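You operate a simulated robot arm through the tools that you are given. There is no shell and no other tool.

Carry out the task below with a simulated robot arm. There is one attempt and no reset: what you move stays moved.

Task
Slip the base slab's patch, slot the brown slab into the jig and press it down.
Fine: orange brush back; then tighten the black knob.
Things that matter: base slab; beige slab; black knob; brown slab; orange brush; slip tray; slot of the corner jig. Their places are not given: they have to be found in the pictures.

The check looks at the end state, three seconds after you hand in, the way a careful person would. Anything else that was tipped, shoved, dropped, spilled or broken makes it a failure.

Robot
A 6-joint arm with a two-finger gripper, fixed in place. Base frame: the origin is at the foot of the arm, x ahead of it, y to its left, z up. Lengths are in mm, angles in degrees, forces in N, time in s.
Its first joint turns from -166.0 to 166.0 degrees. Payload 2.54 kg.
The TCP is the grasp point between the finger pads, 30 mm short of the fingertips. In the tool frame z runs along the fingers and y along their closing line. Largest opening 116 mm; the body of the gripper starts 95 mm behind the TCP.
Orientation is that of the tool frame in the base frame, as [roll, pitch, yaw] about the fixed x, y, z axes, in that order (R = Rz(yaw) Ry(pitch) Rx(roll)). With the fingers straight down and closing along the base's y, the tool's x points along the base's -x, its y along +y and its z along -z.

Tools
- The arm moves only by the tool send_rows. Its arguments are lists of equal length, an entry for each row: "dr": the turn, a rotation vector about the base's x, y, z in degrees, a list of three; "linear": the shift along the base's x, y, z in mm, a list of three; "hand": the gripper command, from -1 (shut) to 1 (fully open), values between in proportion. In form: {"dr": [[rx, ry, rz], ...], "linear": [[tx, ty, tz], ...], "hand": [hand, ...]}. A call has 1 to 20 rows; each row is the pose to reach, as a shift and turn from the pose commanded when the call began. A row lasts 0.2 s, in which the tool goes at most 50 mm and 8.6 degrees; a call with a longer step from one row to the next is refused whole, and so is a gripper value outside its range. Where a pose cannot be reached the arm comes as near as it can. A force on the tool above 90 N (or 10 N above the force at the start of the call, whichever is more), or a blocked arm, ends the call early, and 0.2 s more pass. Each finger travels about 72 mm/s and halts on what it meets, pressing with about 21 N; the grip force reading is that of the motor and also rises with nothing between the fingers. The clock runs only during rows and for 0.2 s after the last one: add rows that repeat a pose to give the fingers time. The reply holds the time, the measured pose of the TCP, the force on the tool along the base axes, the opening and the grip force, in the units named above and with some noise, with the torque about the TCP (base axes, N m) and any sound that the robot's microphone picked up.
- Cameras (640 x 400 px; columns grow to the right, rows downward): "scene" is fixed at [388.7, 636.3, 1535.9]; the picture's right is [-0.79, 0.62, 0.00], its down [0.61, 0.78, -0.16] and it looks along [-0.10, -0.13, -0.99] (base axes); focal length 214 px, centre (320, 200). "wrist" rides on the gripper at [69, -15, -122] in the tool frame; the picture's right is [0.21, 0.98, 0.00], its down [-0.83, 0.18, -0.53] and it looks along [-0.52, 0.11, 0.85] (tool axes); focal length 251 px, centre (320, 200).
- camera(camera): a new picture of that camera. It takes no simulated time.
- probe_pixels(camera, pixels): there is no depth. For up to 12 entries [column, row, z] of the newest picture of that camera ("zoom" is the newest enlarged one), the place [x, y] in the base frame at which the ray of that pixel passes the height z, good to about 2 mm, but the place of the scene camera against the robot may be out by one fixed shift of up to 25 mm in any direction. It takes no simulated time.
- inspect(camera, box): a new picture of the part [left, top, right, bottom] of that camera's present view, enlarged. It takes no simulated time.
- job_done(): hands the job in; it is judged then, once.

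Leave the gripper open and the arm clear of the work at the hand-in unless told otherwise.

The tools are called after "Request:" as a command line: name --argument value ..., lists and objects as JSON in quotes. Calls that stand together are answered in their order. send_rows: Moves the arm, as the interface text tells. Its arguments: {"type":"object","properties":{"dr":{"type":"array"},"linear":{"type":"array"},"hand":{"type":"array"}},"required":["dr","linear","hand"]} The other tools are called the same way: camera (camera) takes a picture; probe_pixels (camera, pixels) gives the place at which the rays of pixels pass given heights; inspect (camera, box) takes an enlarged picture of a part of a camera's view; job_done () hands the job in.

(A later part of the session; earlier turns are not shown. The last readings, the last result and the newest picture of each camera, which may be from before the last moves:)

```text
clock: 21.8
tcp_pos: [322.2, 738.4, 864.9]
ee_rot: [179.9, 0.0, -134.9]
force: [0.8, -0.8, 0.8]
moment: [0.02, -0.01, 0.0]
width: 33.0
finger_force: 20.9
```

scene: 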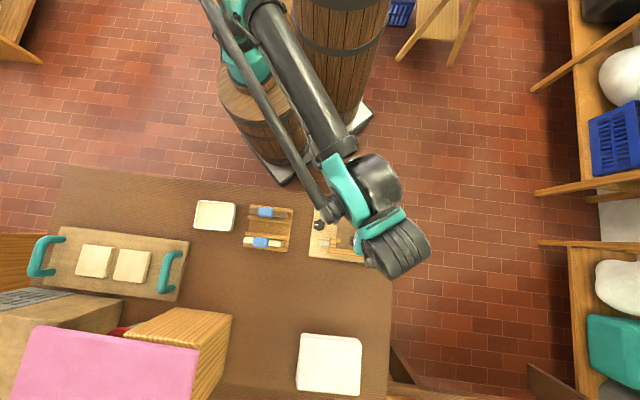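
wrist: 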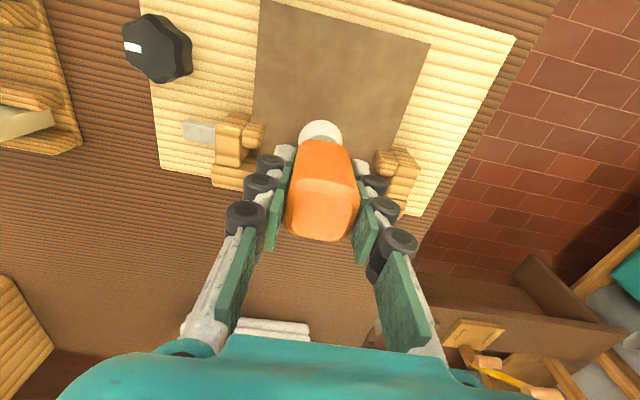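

Force still near zero; another 3 mm.

Request:
send_rows --dr '[[0, 0, 0], [0, 0, 0]]' --linear '[[0, 0, -3], [0, 0, -3]]' --hand '[-1, -1]'

Request:
inspect --camera "wrist" --box '[200, 40, 440, 200]'

```text
clock: 22.4
tcp_pos: [323.0, 737.2, 861.6]
ee_rot: [180.0, 0.0, -135.0]
force: [0.0, 3.5, 20.2]
moment: [0.12, 0.07, 0.0]
width: 33.0
finger_force: 20.9
```

```text
2.50 times, centred on (320, 120) of wrist
```

zoom: 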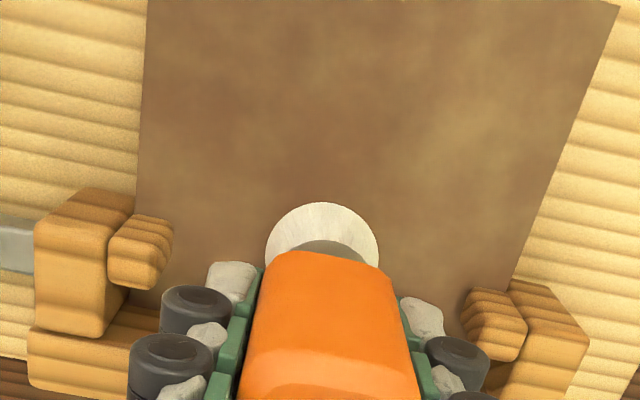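

Contact: 20 N at commanded z=860, so the slab top is met at about TCP 862. I'll ease up to a light touch and make small 5 mm strokes over the patch.

Request:
send_rows --dr '[[0, 0, 0], [0, 0, 0], [0, 0, 0], [0, 0, 0], [0, 0, 0], [0, 0, 0], [0, 0, 0]]' --linear '[[0, 0, 1.5], [3.5, 3.5, 1.5], [-3.5, -3.5, 1.5], [0, 0, 1.5], [-3.5, 3.5, 1.5], [3.5, -3.5, 1.5], [0, 0, 1.5]]' --hand '[-1, -1, -1, -1, -1, -1, -1]'

Request:
inspect --camera "wrist" --box '[200, 40, 440, 200]'

```text
clock: 24.0
tcp_pos: [324.1, 739.0, 862.5]
ee_rot: [180.0, 0.1, -134.9]
force: [-0.4, 0.6, -1.5]
moment: [0.0, 0.01, 0.0]
width: 32.8
finger_force: 21.0
```

```text
2.50 times, centred on (320, 120) of wrist
```

zoom: 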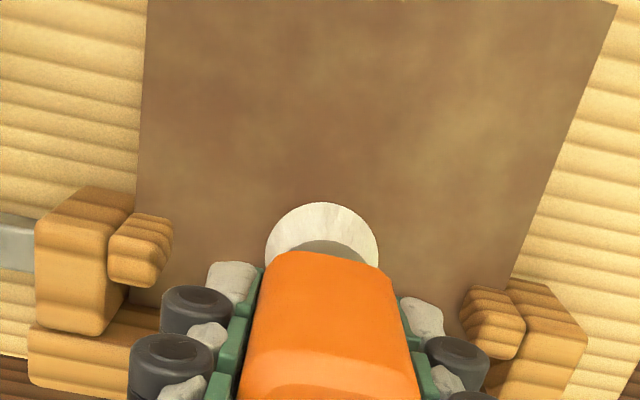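

Light contact held. I'll lift the brush 140 mm straight up and move it a little aside to see the patch.

Request:
send_rows --dr '[[0, 0, 0], [0, 0, 0], [0, 0, 0], [0, 0, 0], [0, 0, 0], [0, 0, 0]]' --linear '[[0, 0, 35], [0, 0, 75], [0, 0, 110], [-15, -15, 140], [-40, -40, 140], [-40, -40, 140]]' --hand '[-1, -1, -1, -1, -1, -1]'

Request:
camera --camera "wrist"

Request:
inspect --camera "wrist" --box '[200, 60, 440, 220]'

```text
clock: 25.4
tcp_pos: [283.8, 699.2, 1001.5]
ee_rot: [180.0, 0.0, -135.0]
force: [0.8, -0.4, -1.5]
moment: [0.0, 0.05, -0.01]
width: 32.8
finger_force: 21.0
```

```text
taken
```

wrist: 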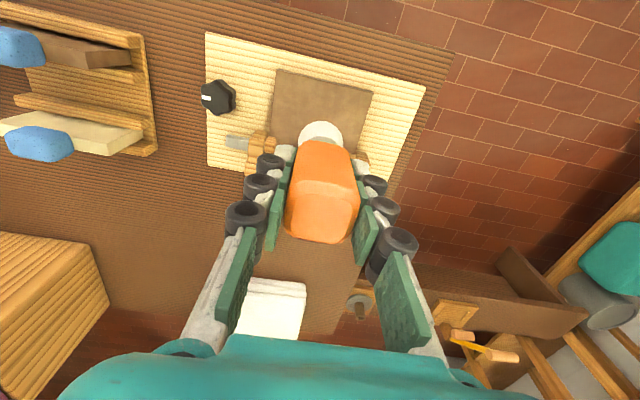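

```text
2.50 times, centred on (320, 140) of wrist
```

zoom: 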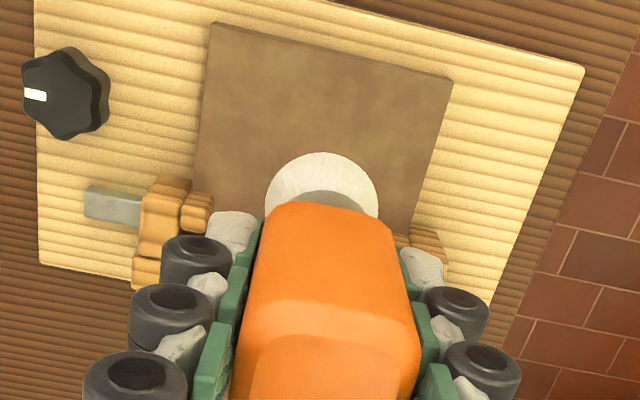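

The brush hides the patch in this view; I'll try the scene camera.

Request:
inspect --camera "scene" --box '[300, 200, 400, 270]'

```text
5.71 times, centred on (350, 235) of scene
```

zoom: 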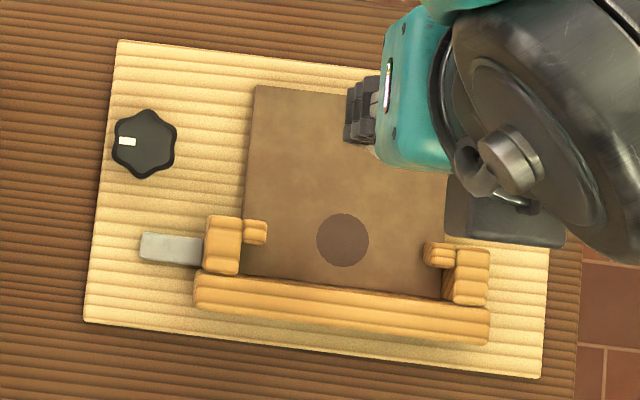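

The patch in the scene picture (enlarged at 342,241) is still dark, so my strokes at commanded z=861.5 were just out of contact. I'll go back down, press lightly at 860.5 and make real strokes.

Request:
send_rows --dr '[[0, 0, 0], [0, 0, 0], [0, 0, 0], [0, 0, 0], [0, 0, 0], [0, 0, 0], [0, 0, 0]]' --linear '[[25, 25, 0], [40, 40, -20], [40, 40, -65], [40, 40, -110], [40, 40, -134], [40, 40, -141], [40, 40, -141]]' --hand '[-1, -1, -1, -1, -1, -1, -1]'

```text
clock: 27.0
tcp_pos: [323.5, 738.7, 861.8]
ee_rot: [-180.0, 0.0, -134.9]
force: [0.5, 2.4, 15.7]
moment: [0.15, -0.02, 0.03]
width: 32.9
finger_force: 20.9
```

15.7 N downward. I'll ease by 0.5 mm and stroke ±8 mm along the slot direction and −8 mm towards the slab middle, keeping clear of the rail and nubs.

Request:
send_rows --dr '[[0, 0, 0], [0, 0, 0], [0, 0, 0], [0, 0, 0], [0, 0, 0], [0, 0, 0], [0, 0, 0], [0, 0, 0], [0, 0, 0], [0, 0, 0]]' --linear '[[0, 0, 0.4], [-3, 3, 0.4], [-6, 6, 0.4], [0, 0, 0.4], [6, -6, 0.4], [3, -3, 0.4], [0, 0, 0.4], [-3, -3, 0.4], [-6, -6, 0.4], [0, 0, 0.4]]' --hand '[-1, -1, -1, -1, -1, -1, -1, -1, -1, -1]'

Request:
inspect --camera "wrist" --box '[200, 40, 440, 200]'

```text
clock: 29.2
tcp_pos: [323.7, 737.1, 862.5]
ee_rot: [179.9, 0.1, -134.9]
force: [-0.2, -0.4, -0.6]
moment: [0.01, 0.03, 0.02]
width: 32.5
finger_force: 21.5
```

```text
2.50 times, centred on (320, 120) of wrist
```

zoom: 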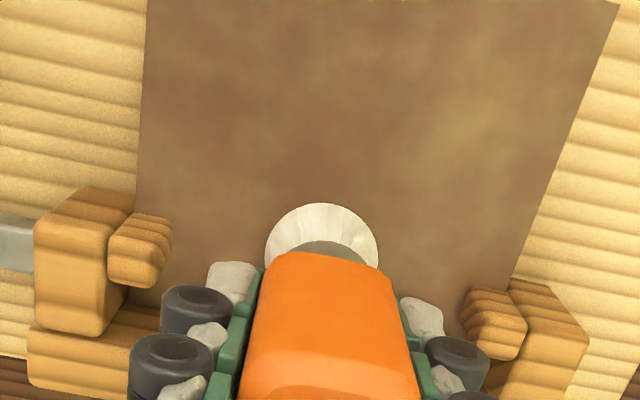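

Force fell to zero at 860.9, so the brush may have settled a bit in the grip. I'll press to 859.5 and stroke again while keeping contact.

Request:
send_rows --dr '[[0, 0, 0], [0, 0, 0]]' --linear '[[0, 0, -1.0], [0, 0, -1.0]]' --hand '[-1, -1]'

```text
clock: 29.8
tcp_pos: [323.9, 737.5, 861.4]
ee_rot: [-179.9, 0.1, -134.9]
force: [0.7, 2.7, 15.1]
moment: [0.11, -0.02, -0.01]
width: 33.0
finger_force: 21.0
```

15 N at 859.9. Now I'll stroke at this height without easing off.

Request:
send_rows --dr '[[0, 0, 0], [0, 0, 0], [0, 0, 0], [0, 0, 0], [0, 0, 0], [0, 0, 0], [0, 0, 0], [0, 0, 0], [0, 0, 0], [0, 0, 0], [0, 0, 0]]' --linear '[[-3, 3, 0], [-6, 6, 0], [-3, 3, 0], [0, 0, 0], [3, -3, 0], [6, -6, 0], [3, -3, 0], [0, 0, 0], [-4, -4, 0], [-6, -6, 0], [0, 0, 0]]' --hand '[-1, -1, -1, -1, -1, -1, -1, -1, -1, -1, -1]'

Request:
inspect --camera "wrist" --box '[200, 40, 440, 200]'

```text
clock: 32.2
tcp_pos: [322.8, 739.2, 860.0]
ee_rot: [-180.0, -0.1, -134.9]
force: [0.2, -0.9, -1.1]
moment: [0.03, -0.01, 0.01]
width: 32.5
finger_force: 20.8
```

```text
2.50 times, centred on (320, 120) of wrist
```

zoom: 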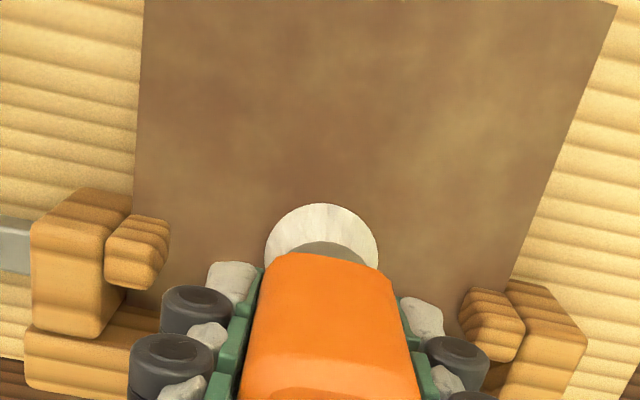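

Force is back to zero after stroking. I'll lift and retreat to let the scene camera show the patch.

Request:
send_rows --dr '[[0, 0, 0], [0, 0, 0], [0, 0, 0], [0, 0, 0], [0, 0, 0], [0, 0, 0]]' --linear '[[0, 0, 35], [0, 0, 75], [0, 0, 110], [-15, -15, 140], [-40, -40, 140], [-40, -40, 140]]' --hand '[-1, -1, -1, -1, -1, -1]'

Request:
inspect --camera "scene" --box '[300, 200, 400, 270]'

Request:
inspect --camera "wrist" --box '[260, 80, 380, 250]'

```text
clock: 33.6
tcp_pos: [283.2, 700.3, 1002.7]
ee_rot: [-180.0, 0.0, -135.1]
force: [1.1, -0.8, -0.4]
moment: [0.01, -0.03, 0.01]
width: 32.8
finger_force: 20.9
```

```text
5.71 times, centred on (350, 235) of scene
```

zoom: 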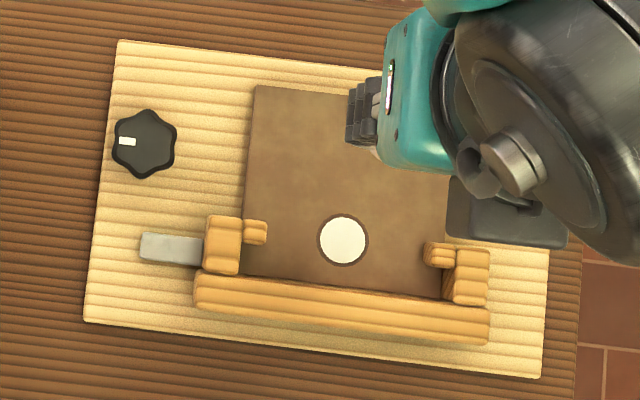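

```text
2.35 times, centred on (320, 165) of wrist
```

zoom: 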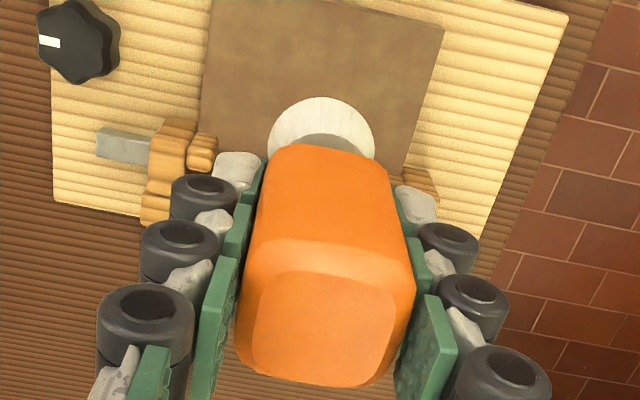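

The patch is now white: slip applied, and the slab hasn't moved. Next I'll return the brush the same way round, to above its original spot (769.9,240.8).

Request:
send_rows --dr '[[0, 0, 0], [0, 0, 0], [0, 0, 0], [0, 0, 0], [0, 0, 0], [0, 0, 0], [0, 0, 0], [0, 0, 0], [0, 0, 0], [0, 0, 0], [0, 0, 0], [0, 0, 0], [0, 0, 0], [0, 0, 0], [0, 0, 0], [0, 0, 0], [0, 0, 0], [0, 0, 0], [0, 0, 0], [0, 0, 0]]' --linear '[[18, -38, 0], [36, -76, 0], [54, -115, 0], [72, -153, 0], [90, -191, 0], [107, -229, 0], [140, -262, 0], [172, -294, 0], [205, -327, 0], [237, -359, 0], [270, -377, 0], [302, -394, 0], [335, -412, 0], [367, -429, 0], [407, -439, 0], [447, -449, 0], [487, -458.5, 0], [487, -458.5, -35], [487, -458.5, -66], [487, -458.5, -66]]' --hand '[-1, -1, -1, -1, -1, -1, -1, -1, -1, -1, -1, -1, -1, -1, -1, -1, -1, -1, -1, -1]'

Request:
camera --camera "wrist"

Request:
inspect --camera "scene" --box '[120, 170, 220, 230]'

```text
clock: 37.8
tcp_pos: [770.7, 240.1, 933.1]
ee_rot: [180.0, -0.1, -134.8]
force: [-0.2, -0.3, -1.4]
moment: [-0.01, -0.03, 0.05]
width: 32.7
finger_force: 20.9
```

```text
taken
```

wrist: 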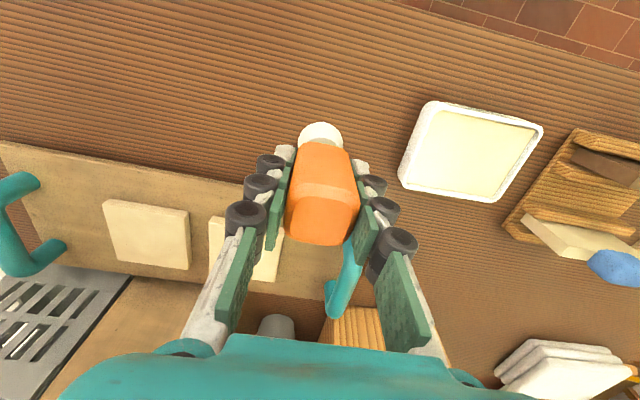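

```text
6.40 times, centred on (170, 200) of scene
```

zoom: 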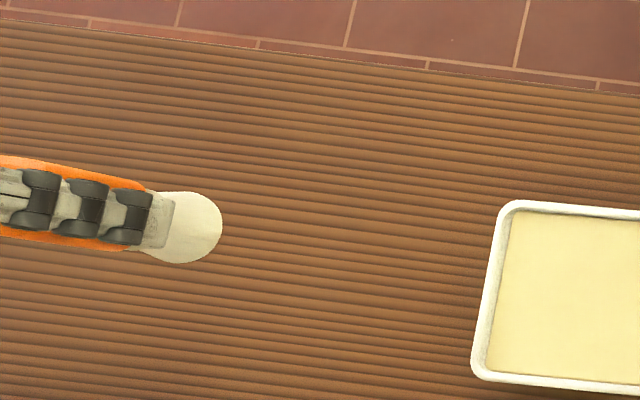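

The spot is clear. I'll lower to commanded z≈837, then step down to contact.

Request:
send_rows --dr '[[0, 0, 0], [0, 0, 0], [0, 0, 0], [0, 0, 0], [0, 0, 0]]' --linear '[[0, 0, -30], [0, 0, -60], [0, 0, -85], [0, 0, -97], [0, 0, -97]]' --hand '[-1, -1, -1, -1, -1]'

```text
clock: 39.0
tcp_pos: [770.9, 239.4, 838.8]
ee_rot: [-180.0, 0.1, -134.9]
force: [-0.4, -0.2, 0.3]
moment: [0.04, 0.02, 0.02]
width: 32.4
finger_force: 20.5
```

No contact at 837 commanded; stepping down 3 mm.

Request:
send_rows --dr '[[0, 0, 0], [0, 0, 0]]' --linear '[[0, 0, -3], [0, 0, -3]]' --hand '[-1, -1]'

```text
clock: 39.6
tcp_pos: [769.6, 239.7, 833.9]
ee_rot: [-180.0, 0.0, -134.9]
force: [-0.2, 0.2, -0.5]
moment: [0.01, 0.02, 0.02]
width: 32.7
finger_force: 21.2
```

Still none; 1.5 mm more.

Request:
send_rows --dr '[[0, 0, 0], [0, 0, 0]]' --linear '[[0, 0, -1.5], [0, 0, -1.5]]' --hand '[-1, -1]'

```text
clock: 40.2
tcp_pos: [768.1, 239.7, 833.4]
ee_rot: [-180.0, 0.0, -135.0]
force: [-0.3, 0.0, -0.1]
moment: [-0.01, -0.01, 0.0]
width: 32.5
finger_force: 20.5
```

Request:
send_rows --dr '[[0, 0, 0], [0, 0, 0]]' --linear '[[0, 0, -1.0], [0, 0, -1.0]]' --hand '[-1, -1]'

```text
clock: 40.8
tcp_pos: [769.8, 239.5, 832.8]
ee_rot: [179.9, 0.0, -134.9]
force: [0.7, -0.4, 9.9]
moment: [-0.01, -0.01, -0.01]
width: 32.4
finger_force: 21.0
```

Contact at about 10 N on the table with the brush upright. I'll open the fingers in place to release it.

Request:
send_rows --dr '[[0, 0, 0], [0, 0, 0], [0, 0, 0], [0, 0, 0], [0, 0, 0]]' --linear '[[0, 0, 0.5], [0, 0, 0.5], [0, 0, 0.5], [0, 0, 0.5], [0, 0, 0.5]]' --hand '[-0.3, 0.1, 0.6, 1, 1]'

Request:
camera --camera "wrist"

```text
clock: 42.0
tcp_pos: [769.2, 240.6, 832.6]
ee_rot: [-180.0, 0.1, -135.0]
force: [-0.6, -0.1, 1.1]
moment: [0.04, 0.02, 0.01]
width: 116.1
finger_force: 0.1
```

```text
taken
```

wrist: 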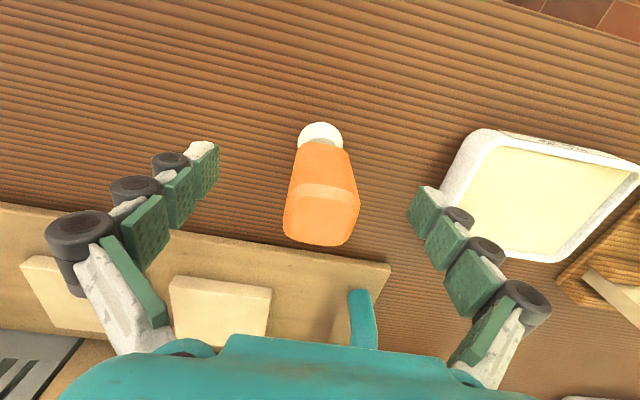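

The brush stands on its own, where it was. I'll rise straight up and travel over to the jig (fingers empty) to measure the slot.

Request:
send_rows --dr '[[0, 0, 0], [0, 0, 0], [0, 0, 0], [0, 0, 0], [0, 0, 0], [0, 0, 0], [0, 0, 0], [0, 0, 0], [0, 0, 0], [0, 0, 0], [0, 0, 0], [0, 0, 0], [0, 0, 0], [0, 0, 0], [0, 0, 0], [0, 0, 0], [0, 0, 0], [0, 0, 0], [0, 0, 0]]' --linear '[[0, 0, 30], [0, 0, 70], [0, 0, 115], [0, 0, 160], [-35, 32, 160], [-70, 64, 160], [-106, 97, 160], [-141, 129, 160], [-176, 161, 160], [-212, 193, 160], [-247, 225, 160], [-282, 257, 160], [-318, 290, 160], [-353, 322, 160], [-388, 354, 160], [-424, 386, 160], [-459, 418, 160], [-494, 451, 150], [-494, 451, 150]]' --hand '[1, 1, 1, 1, 1, 1, 1, 1, 1, 1, 1, 1, 1, 1, 1, 1, 1, 1, 1]'

Request:
camera --camera "wrist"

Request:
inspect --camera "scene" --box '[120, 170, 220, 230]'

```text
clock: 46.0
tcp_pos: [275.8, 693.2, 984.3]
ee_rot: [-180.0, 0.1, -134.9]
force: [-0.3, 0.2, 0.3]
moment: [-0.02, -0.02, -0.04]
width: 116.1
finger_force: 0.1
```

```text
taken
```

wrist: 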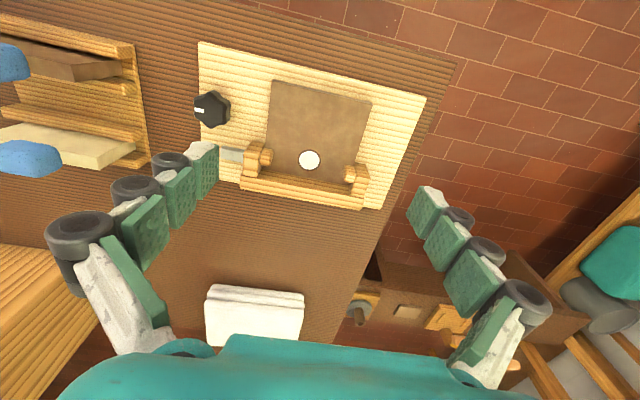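

```text
6.40 times, centred on (170, 200) of scene
```

zoom: 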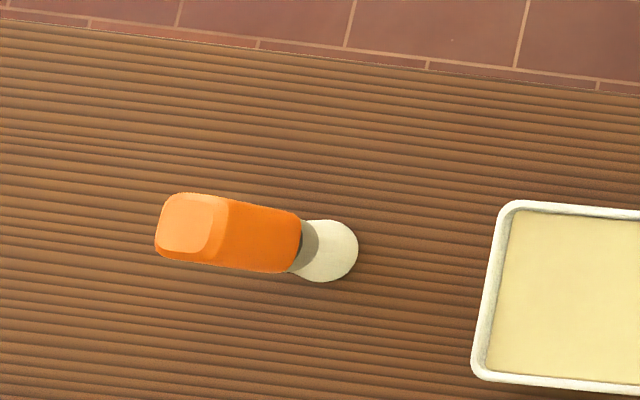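

The brush is standing back at its original place. Now I'll enlarge the slipped jig in the wrist view to measure the slot.

Request:
inspect --camera "wrist" --box '[225, 120, 385, 220]'

Request:
inspect --camera "scene" --box '[310, 220, 390, 270]'

```text
4.00 times, centred on (305, 170) of wrist
```

zoom: 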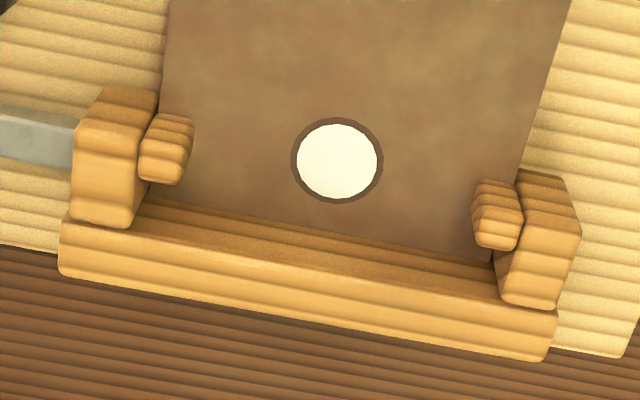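

```text
8.00 times, centred on (350, 245) of scene
```

zoom: 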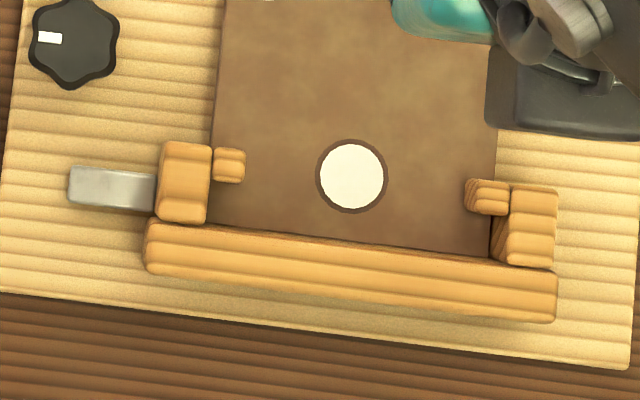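

I can see posts about 126 mm apart with inward nubs, so the slot lies between the nubs and the rail. I'll turn the tool −90° for an edge-on view along the slot so I can measure its width direction well.

Request:
send_rows --dr '[[0, 0, -8.2], [0, 0, -16.4], [0, 0, -24.6], [0, 0, -32.8], [0, 0, -41], [0, 0, -49.2], [0, 0, -57.4], [0, 0, -65.6], [0, 0, -73.8], [0, 0, -82], [0, 0, -90], [0, 0, -90], [0, 0, -90]]' --linear '[[1, 8, -2], [2, 16, -4], [3, 24, -6], [4, 32, -8], [5, 40, -10], [6, 48, -14], [7, 56, -20], [8, 64, -30], [9, 72, -40], [10, 80, -55], [12, 88, -70], [12, 88, -74], [12, 88, -74]]' --hand '[1, 1, 1, 1, 1, 1, 1, 1, 1, 1, 1, 1, 1]'

Request:
camera --camera "wrist"

Request:
inspect --camera "wrist" --box '[220, 120, 420, 260]'

```text
clock: 48.8
tcp_pos: [285.9, 777.1, 908.4]
ee_rot: [180.0, 0.0, 135.0]
force: [0.5, -0.4, 0.3]
moment: [-0.01, -0.03, 0.01]
width: 116.0
finger_force: 0.1
```

```text
taken
```

wrist: 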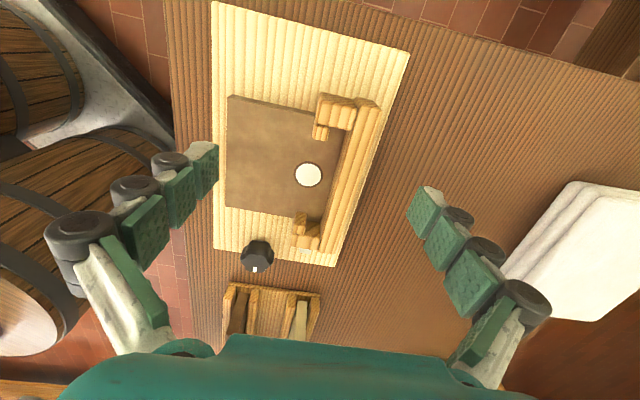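

```text
2.86 times, centred on (320, 190) of wrist
```

zoom: 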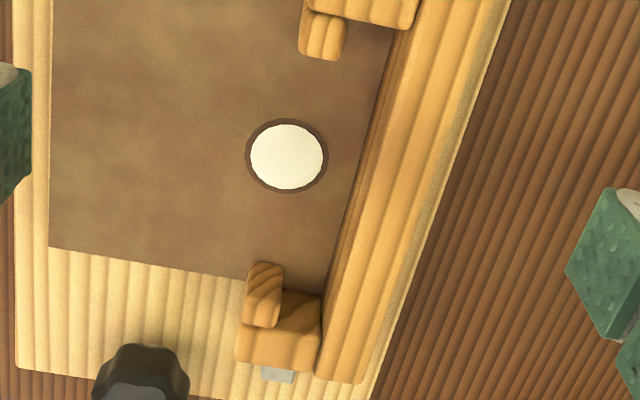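

Good edge-on view. I'll enlarge the two ends of the slot.

Request:
inspect --camera "wrist" --box '[270, 85, 390, 175]'

Request:
inspect --camera "wrist" --box '[270, 180, 390, 270]'

```text
4.44 times, centred on (330, 130) of wrist
```

zoom: 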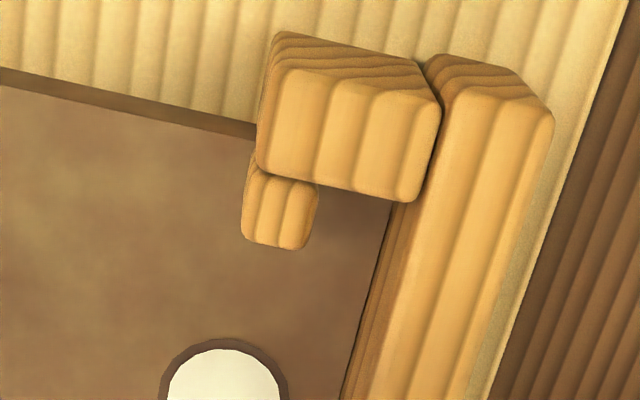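

```text
4.44 times, centred on (330, 225) of wrist
```

zoom: 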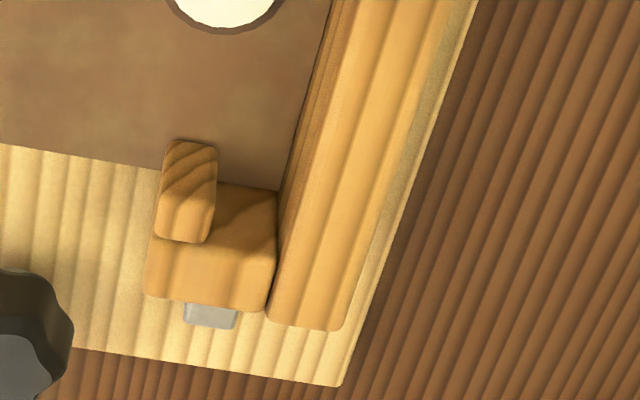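

I'll probe the slot's key edges in this view: rail front at slab level and at its top, nub inner faces, post inner faces.

Request:
probe_pixels --camera "wrist" --pixels '[[325.5, 204.8, 790], [329.6, 204.8, 790], [329.6, 204.8, 810], [329.6, 204.8, 830], [340.5, 155, 790], [345, 155, 790], [345, 155, 810], [345, 155, 830], [308.5, 170, 790], [317, 215.5, 790]]'

Request:
probe_pixels --camera "wrist" --pixels '[[327.5, 133, 800], [327.5, 133, 815], [327.5, 133, 830], [306, 222, 800], [306, 222, 815], [306, 222, 830], [340, 130, 815], [340, 130, 830], [345, 131, 790], [320, 225, 790]]'

```text
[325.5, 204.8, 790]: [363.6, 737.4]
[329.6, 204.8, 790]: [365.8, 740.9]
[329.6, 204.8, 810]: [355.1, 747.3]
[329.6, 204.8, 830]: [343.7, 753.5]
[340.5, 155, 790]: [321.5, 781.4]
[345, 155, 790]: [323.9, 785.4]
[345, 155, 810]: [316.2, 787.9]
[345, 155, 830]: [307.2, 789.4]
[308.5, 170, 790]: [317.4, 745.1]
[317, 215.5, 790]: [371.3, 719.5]
```

```text
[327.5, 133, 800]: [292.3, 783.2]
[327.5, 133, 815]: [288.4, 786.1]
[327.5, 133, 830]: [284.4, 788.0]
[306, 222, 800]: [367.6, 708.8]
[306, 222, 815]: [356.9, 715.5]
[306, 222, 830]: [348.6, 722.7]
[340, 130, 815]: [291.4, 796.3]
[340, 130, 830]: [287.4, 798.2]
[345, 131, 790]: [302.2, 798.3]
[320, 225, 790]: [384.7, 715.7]
```

Rail front is at n≈779 (n = distance along the table's cross direction), rail top z≈812, and the nub backs are at n≈760. Next I'll probe the post inner faces.

Request:
probe_pixels --camera "wrist" --pixels '[[314.3, 222.3, 790], [312, 236.3, 800], [312, 236.3, 810], [312, 236.3, 820], [312, 236.3, 830], [334.5, 127.8, 800], [334.5, 127.8, 810], [334.5, 127.8, 820], [334.5, 127.8, 830], [308.4, 175, 790]]'

```text
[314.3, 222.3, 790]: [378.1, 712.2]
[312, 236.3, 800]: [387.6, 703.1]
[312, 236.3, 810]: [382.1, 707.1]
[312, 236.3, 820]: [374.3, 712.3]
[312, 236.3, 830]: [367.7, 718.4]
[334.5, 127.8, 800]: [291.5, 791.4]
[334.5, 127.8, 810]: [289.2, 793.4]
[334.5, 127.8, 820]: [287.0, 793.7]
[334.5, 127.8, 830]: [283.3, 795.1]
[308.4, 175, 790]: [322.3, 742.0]
```

The slot centre comes out at about (334,754): 19 mm wide between nubs and rail, 121 mm between the posts, tops at z≈815. Now I'll view the brown slab in the rack edge-on from a similar relative pose.

Request:
send_rows --dr '[[0, 0, 0], [0, 0, 0], [0, 0, 0], [0, 0, 0], [0, 0, 0], [0, 0, 0], [0, 0, 0], [0, 0, 0], [0, 0, 0], [0, 0, 0]]' --linear '[[0, 0, 40], [0, 0, 75], [22, -38, 75], [44, -77, 75], [66, -115, 75], [88, -154, 75], [110, -192, 75], [132, -231, 75], [154, -269, 75], [154, -269, 75]]' --hand '[1, 1, 1, 1, 1, 1, 1, 1, 1, 1]'

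Request:
camera --camera "wrist"

Request:
inspect --camera "wrist" --box '[240, 100, 420, 240]'

```text
clock: 51.0
tcp_pos: [442.3, 509.1, 984.0]
ee_rot: [180.0, 0.0, 135.1]
force: [0.0, -0.4, -0.2]
moment: [0.0, 0.01, 0.0]
width: 116.2
finger_force: 0.1
```

```text
taken
```

wrist: 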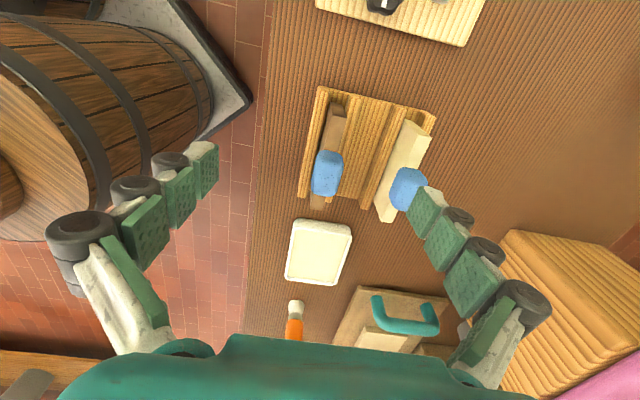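

```text
2.86 times, centred on (330, 170) of wrist
```

zoom: 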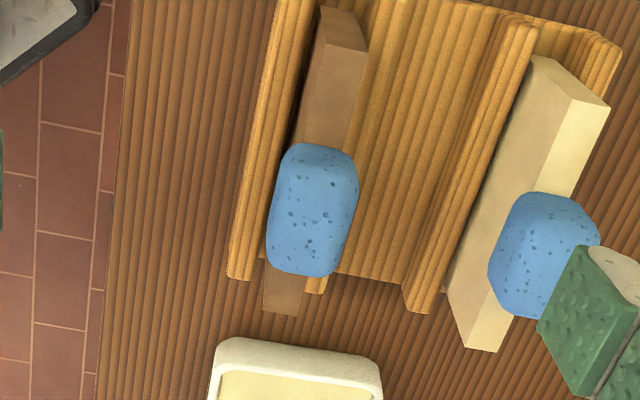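

The sponge grip is centred on the slab. I'll enlarge the brown slab to measure its ends, thickness and sponge.

Request:
inspect --camera "wrist" --box '[290, 90, 370, 150]'

Request:
inspect --camera "wrist" --box '[290, 140, 370, 220]'

```text
6.67 times, centred on (330, 120) of wrist
```

zoom: 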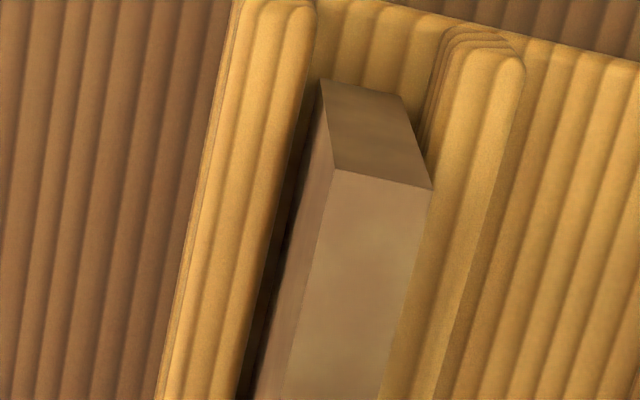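

```text
5.00 times, centred on (330, 180) of wrist
```

zoom: 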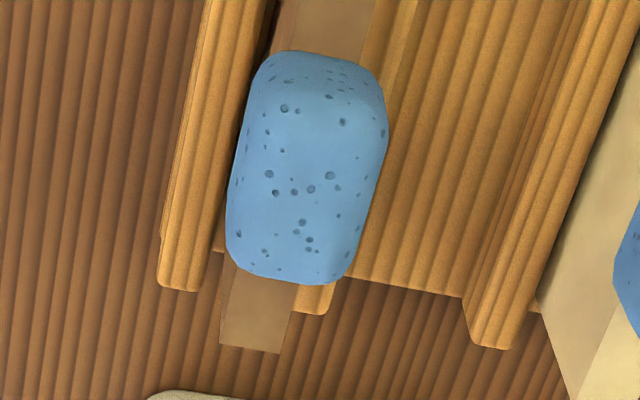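

I'll probe the slab's top corners here, and use the patch (scene px 354,242.1) to pin down the scene camera shift.

Request:
probe_pixels --camera "wrist" --pixels '[[332.3, 115.2, 840], [332.3, 115.2, 855], [346.5, 118.5, 840], [346.5, 118.5, 855], [310.2, 209, 840], [310.2, 209, 855], [322.2, 210.6, 840], [322.2, 210.6, 855], [327, 172, 860], [327, 172, 875]]'

Request:
camera --camera "scene"

Request:
probe_pixels --camera "scene" --pixels '[[354, 242.1, 790], [248.7, 211.4, 840], [248.7, 211.4, 855], [284.8, 216.1, 840], [284.8, 216.1, 855]]'

```text
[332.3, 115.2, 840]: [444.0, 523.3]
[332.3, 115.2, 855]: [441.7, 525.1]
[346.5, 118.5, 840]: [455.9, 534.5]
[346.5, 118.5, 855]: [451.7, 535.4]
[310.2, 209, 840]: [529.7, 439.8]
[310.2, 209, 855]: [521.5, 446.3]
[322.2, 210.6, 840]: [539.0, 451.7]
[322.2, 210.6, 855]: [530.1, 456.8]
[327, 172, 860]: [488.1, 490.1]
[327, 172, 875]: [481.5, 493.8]
```

```text
taken
```

scene: 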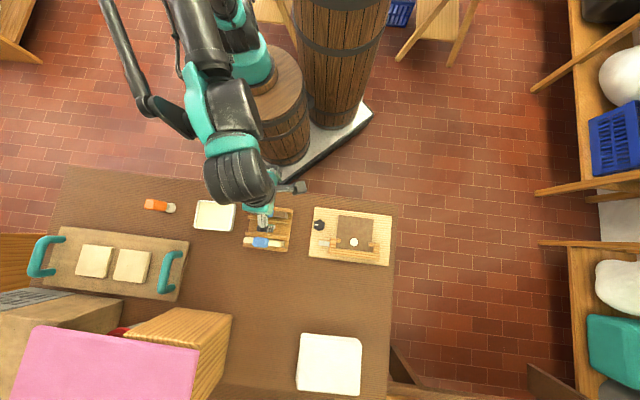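

```text
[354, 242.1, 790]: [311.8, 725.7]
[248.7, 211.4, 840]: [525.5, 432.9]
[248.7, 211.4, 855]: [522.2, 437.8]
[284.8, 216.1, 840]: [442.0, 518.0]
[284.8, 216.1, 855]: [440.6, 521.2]
```

The brown slab measures about 116 × 15 mm, centre (490,489), top z≈845. I'll hover the TCP over it at z≈930 with an 80 mm opening and check the alignment.

Request:
send_rows --dr '[[0, 0, 0], [0, 0, 0], [0, 0, 0], [0, 0, 0]]' --linear '[[24, -11, -15], [48, -22, -30], [48, -22, -53], [48, -22, -53]]' --hand '[0.4, 0.4, 0.4, 0.4]'

Request:
camera --camera "wrist"

Request:
inspect --camera "wrist" --box '[230, 60, 430, 240]'

```text
clock: 52.0
tcp_pos: [489.7, 487.3, 929.6]
ee_rot: [180.0, 0.0, 135.1]
force: [0.1, -0.6, -0.4]
moment: [-0.02, 0.02, 0.02]
width: 81.3
finger_force: 0.1
```

```text
taken
```

wrist: 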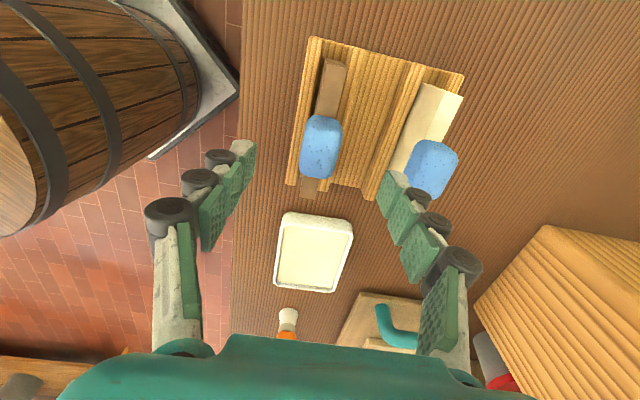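

```text
2.22 times, centred on (330, 150) of wrist
```

zoom: 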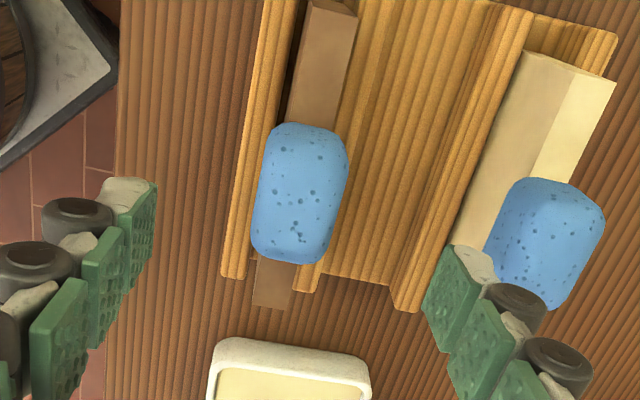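

The sponge is at wrist px (321,146). I'll probe it and the slab's −d end (enlarged 255–292, 308).

Request:
probe_pixels --camera "zoom" --pixels '[[300, 192, 860], [300, 192, 868], [258, 195, 855], [346, 190, 855], [303, 125, 860], [298, 262, 860], [254, 303, 845], [291, 308, 845]]'

```text
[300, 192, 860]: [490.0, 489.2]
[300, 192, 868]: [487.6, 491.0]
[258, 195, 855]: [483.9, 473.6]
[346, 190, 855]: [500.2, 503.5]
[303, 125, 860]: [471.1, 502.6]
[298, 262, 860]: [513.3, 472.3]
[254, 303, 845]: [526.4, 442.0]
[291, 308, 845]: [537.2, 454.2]
```

The sponge is centred at (490,489), matching the TCP. Before going down I'll check how high the rack rails are next to the slab, so the fingertips clear them.

Request:
inspect --camera "wrist" --box '[280, 30, 380, 100]'

Request:
probe_pixels --camera "scene" --pixels '[[292.7, 211.8, 780], [292.7, 211.8, 800], [292.7, 211.8, 820]]'

```text
5.71 times, centred on (330, 65) of wrist
```

zoom: 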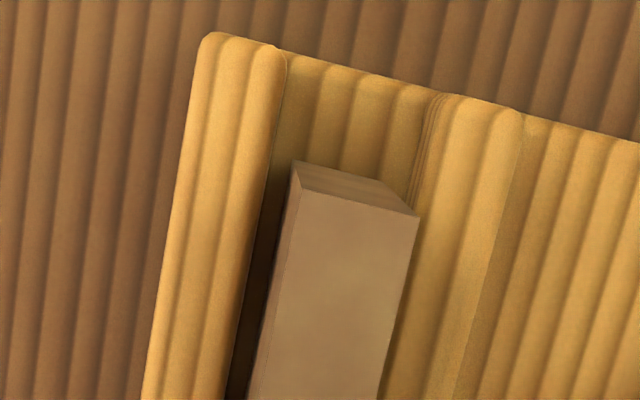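

```text
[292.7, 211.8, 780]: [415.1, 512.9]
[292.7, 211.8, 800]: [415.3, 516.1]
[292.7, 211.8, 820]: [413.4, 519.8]
```

The rack rails top out near z≈805, so fingertips at 836 clear them. I'll go down to TCP z≈866 with the 80 mm opening.

Request:
send_rows --dr '[[0, 0, 0], [0, 0, 0], [0, 0, 0], [0, 0, 0]]' --linear '[[0, 0, -20], [0, 0, -45], [0, 0, -64], [0, 0, -64]]' --hand '[0.4, 0.4, 0.4, 0.4]'

Request:
camera --camera "wrist"

Request:
inspect --camera "wrist" --box '[230, 60, 430, 240]'

```text
clock: 53.0
tcp_pos: [490.4, 487.0, 866.2]
ee_rot: [-180.0, 0.0, 135.1]
force: [0.4, 0.6, 0.5]
moment: [0.05, 0.04, -0.01]
width: 80.9
finger_force: 0.0
```

```text
taken
```

wrist: 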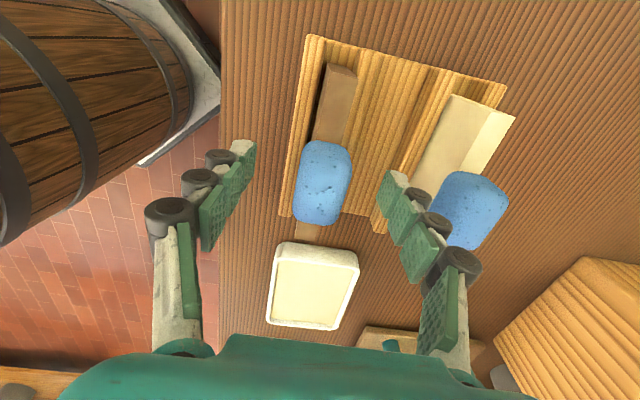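

```text
2.22 times, centred on (330, 150) of wrist
```

zoom: 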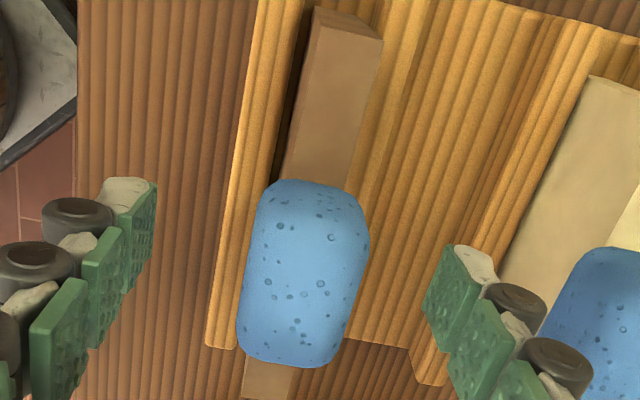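

The sponge sits between the fingers. I'll close on it.

Request:
send_rows --dr '[[0, 0, 0], [0, 0, 0], [0, 0, 0], [0, 0, 0], [0, 0, 0]]' --linear '[[0, 0, 0], [0, 0, 0], [0, 0, 0], [0, 0, 0], [0, 0, 0]]' --hand '[-1, -1, -1, -1, -1]'

Request:
camera --camera "wrist"

Request:
inspect --camera "wrist" --box '[230, 60, 430, 240]'

```text
clock: 54.2
tcp_pos: [489.4, 488.0, 867.2]
ee_rot: [180.0, 0.0, 135.0]
force: [0.1, 0.7, 0.7]
moment: [0.05, -0.04, -0.02]
width: 29.3
finger_force: 21.0
```

```text
taken
```

wrist: 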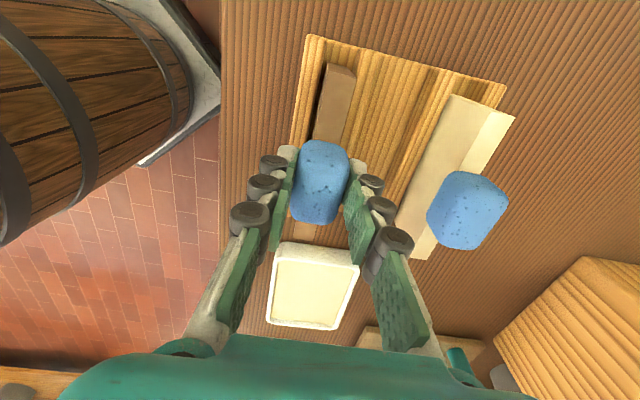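

```text
2.22 times, centred on (330, 150) of wrist
```

zoom: 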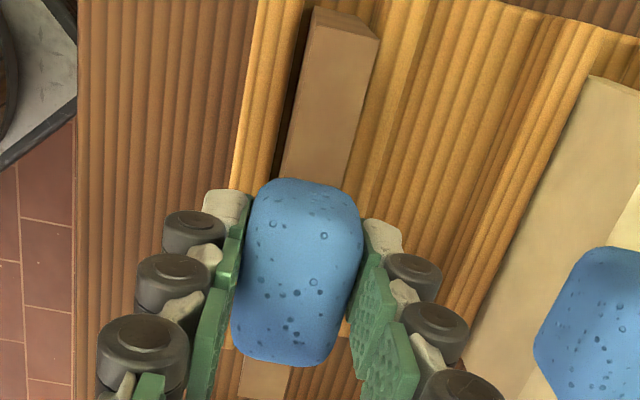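

Gripped at 29.3 mm. I'll lift straight up slowly, 120 mm in all.

Request:
send_rows --dr '[[0, 0, 0], [0, 0, 0], [0, 0, 0], [0, 0, 0], [0, 0, 0], [0, 0, 0], [0, 0, 0], [0, 0, 0]]' --linear '[[0, 0, 8], [0, 0, 20], [0, 0, 35], [0, 0, 55], [0, 0, 75], [0, 0, 100], [0, 0, 120], [0, 0, 120]]' --hand '[-1, -1, -1, -1, -1, -1, -1, -1]'

Request:
camera --camera "wrist"

Request:
inspect --camera "wrist" --box '[230, 60, 430, 260]'

Request:
inspect --camera "scene" --box '[220, 180, 320, 260]'

```text
clock: 56.0
tcp_pos: [489.9, 488.5, 987.1]
ee_rot: [179.9, 0.0, 135.1]
force: [0.2, 0.9, -2.1]
moment: [0.01, 0.02, 0.01]
width: 29.4
finger_force: 21.3
```

```text
taken
```

wrist: 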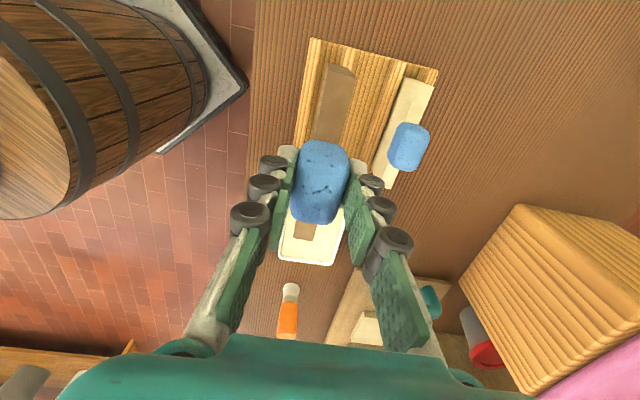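

```text
2.00 times, centred on (330, 160) of wrist
```

zoom: 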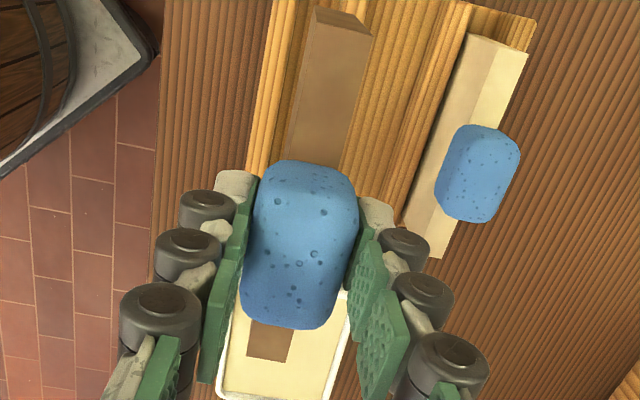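

```text
5.00 times, centred on (270, 220) of scene
```

zoom: 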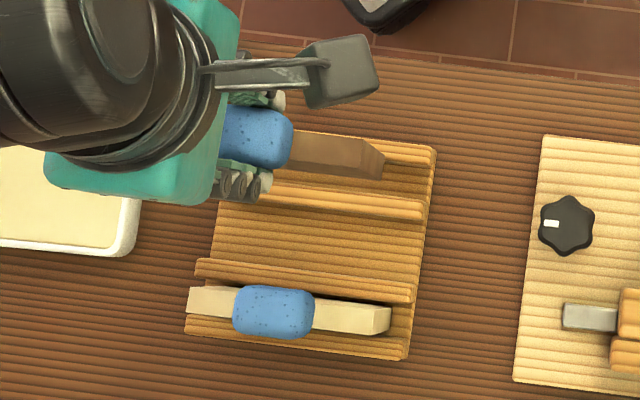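

The slab came up cleanly, weight about 2 N. I'll measure where it sits in the grip: top corners at wrist (323.5,73.5), (356,79), (293.5,236), (315.5,241), top z≈965.

Request:
inspect --camera "wrist" --box '[300, 50, 380, 110]'

Request:
inspect --camera "wrist" --box '[270, 200, 350, 260]'

```text
6.67 times, centred on (340, 80) of wrist
```

zoom: 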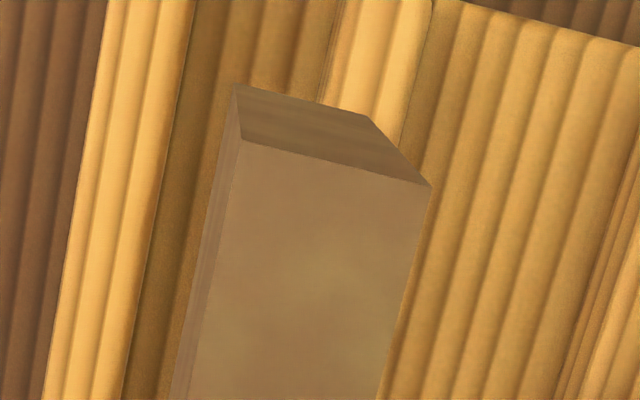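

```text
6.67 times, centred on (310, 230) of wrist
```

zoom: 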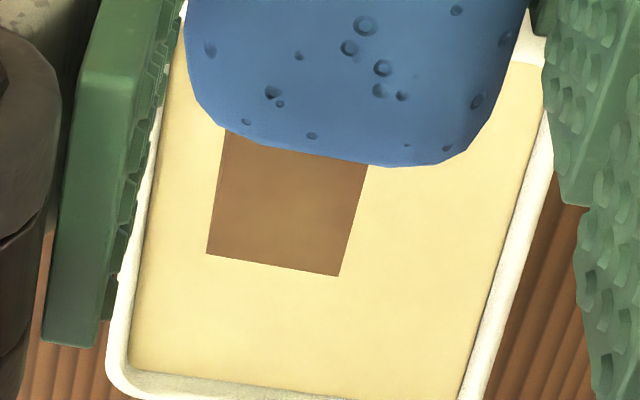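

I'll probe those corners at z≈965 and the lower end-face corners to get the slab's height.

Request:
probe_pixels --camera "wrist" --pixels '[[328.2, 71, 965], [356.7, 78, 965], [292.9, 238.1, 965], [312.7, 241.4, 965], [327, 62.8, 890], [347.2, 67.6, 890], [327, 62.8, 900], [347.2, 67.6, 900], [328.2, 71, 960], [356.7, 78, 960], [292.9, 238.1, 960], [312.7, 241.4, 960]]'

```text
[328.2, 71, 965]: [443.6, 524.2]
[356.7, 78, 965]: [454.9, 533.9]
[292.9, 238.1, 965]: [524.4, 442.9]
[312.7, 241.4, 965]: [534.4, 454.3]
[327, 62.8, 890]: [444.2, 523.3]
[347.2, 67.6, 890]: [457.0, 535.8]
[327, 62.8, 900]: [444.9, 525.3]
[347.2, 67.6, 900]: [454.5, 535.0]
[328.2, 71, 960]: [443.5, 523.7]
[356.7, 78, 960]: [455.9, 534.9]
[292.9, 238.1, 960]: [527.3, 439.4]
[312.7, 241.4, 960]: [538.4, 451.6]
```

The slab is centred on the TCP within 1 mm and square to it. I'll carry it at this height to above the slot centre (334,754).

Request:
send_rows --dr '[[0, 0, 0], [0, 0, 0], [0, 0, 0], [0, 0, 0], [0, 0, 0], [0, 0, 0], [0, 0, 0], [0, 0, 0], [0, 0, 0], [0, 0, 0]]' --linear '[[-17, 29, 0], [-35, 60, 0], [-54, 93, 0], [-74, 126, 0], [-94, 160, 0], [-114, 194, 0], [-134, 228, 0], [-148, 251, 0], [-155.5, 265.2, 0], [-155.5, 265.2, 0]]' --hand '[-1, -1, -1, -1, -1, -1, -1, -1, -1, -1]'

Request:
camera --camera "wrist"

Request:
inspect --camera "wrist" --box '[230, 40, 430, 260]'

Request:
inspect --camera "scene" --box '[300, 195, 400, 275]'

```text
clock: 58.2
tcp_pos: [333.2, 755.9, 986.2]
ee_rot: [-179.9, 0.0, 135.1]
force: [0.8, -0.4, -2.0]
moment: [-0.01, 0.03, 0.03]
width: 29.6
finger_force: 21.4
```

```text
taken
```

wrist: 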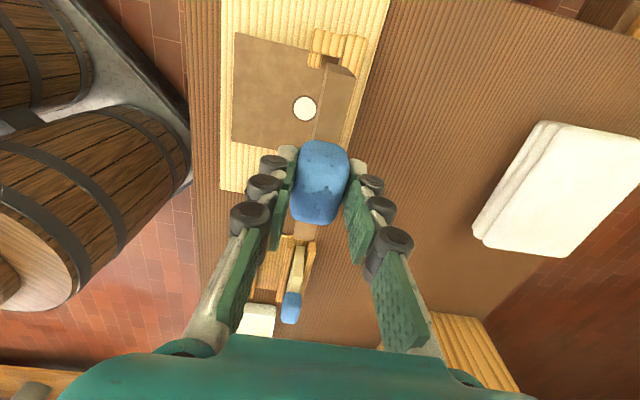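

```text
1.82 times, centred on (330, 150) of wrist
```

zoom: 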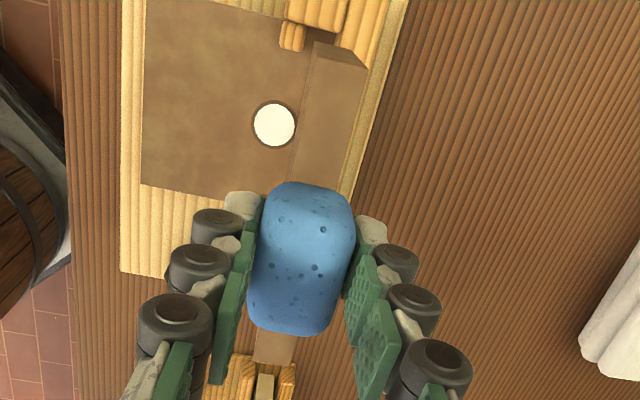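

```text
5.00 times, centred on (350, 235) of scene
```

zoom: 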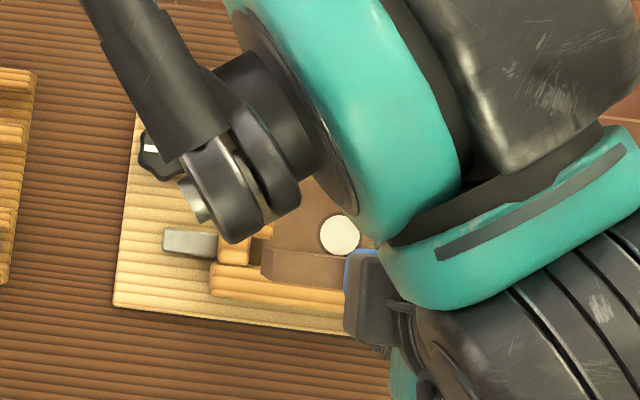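

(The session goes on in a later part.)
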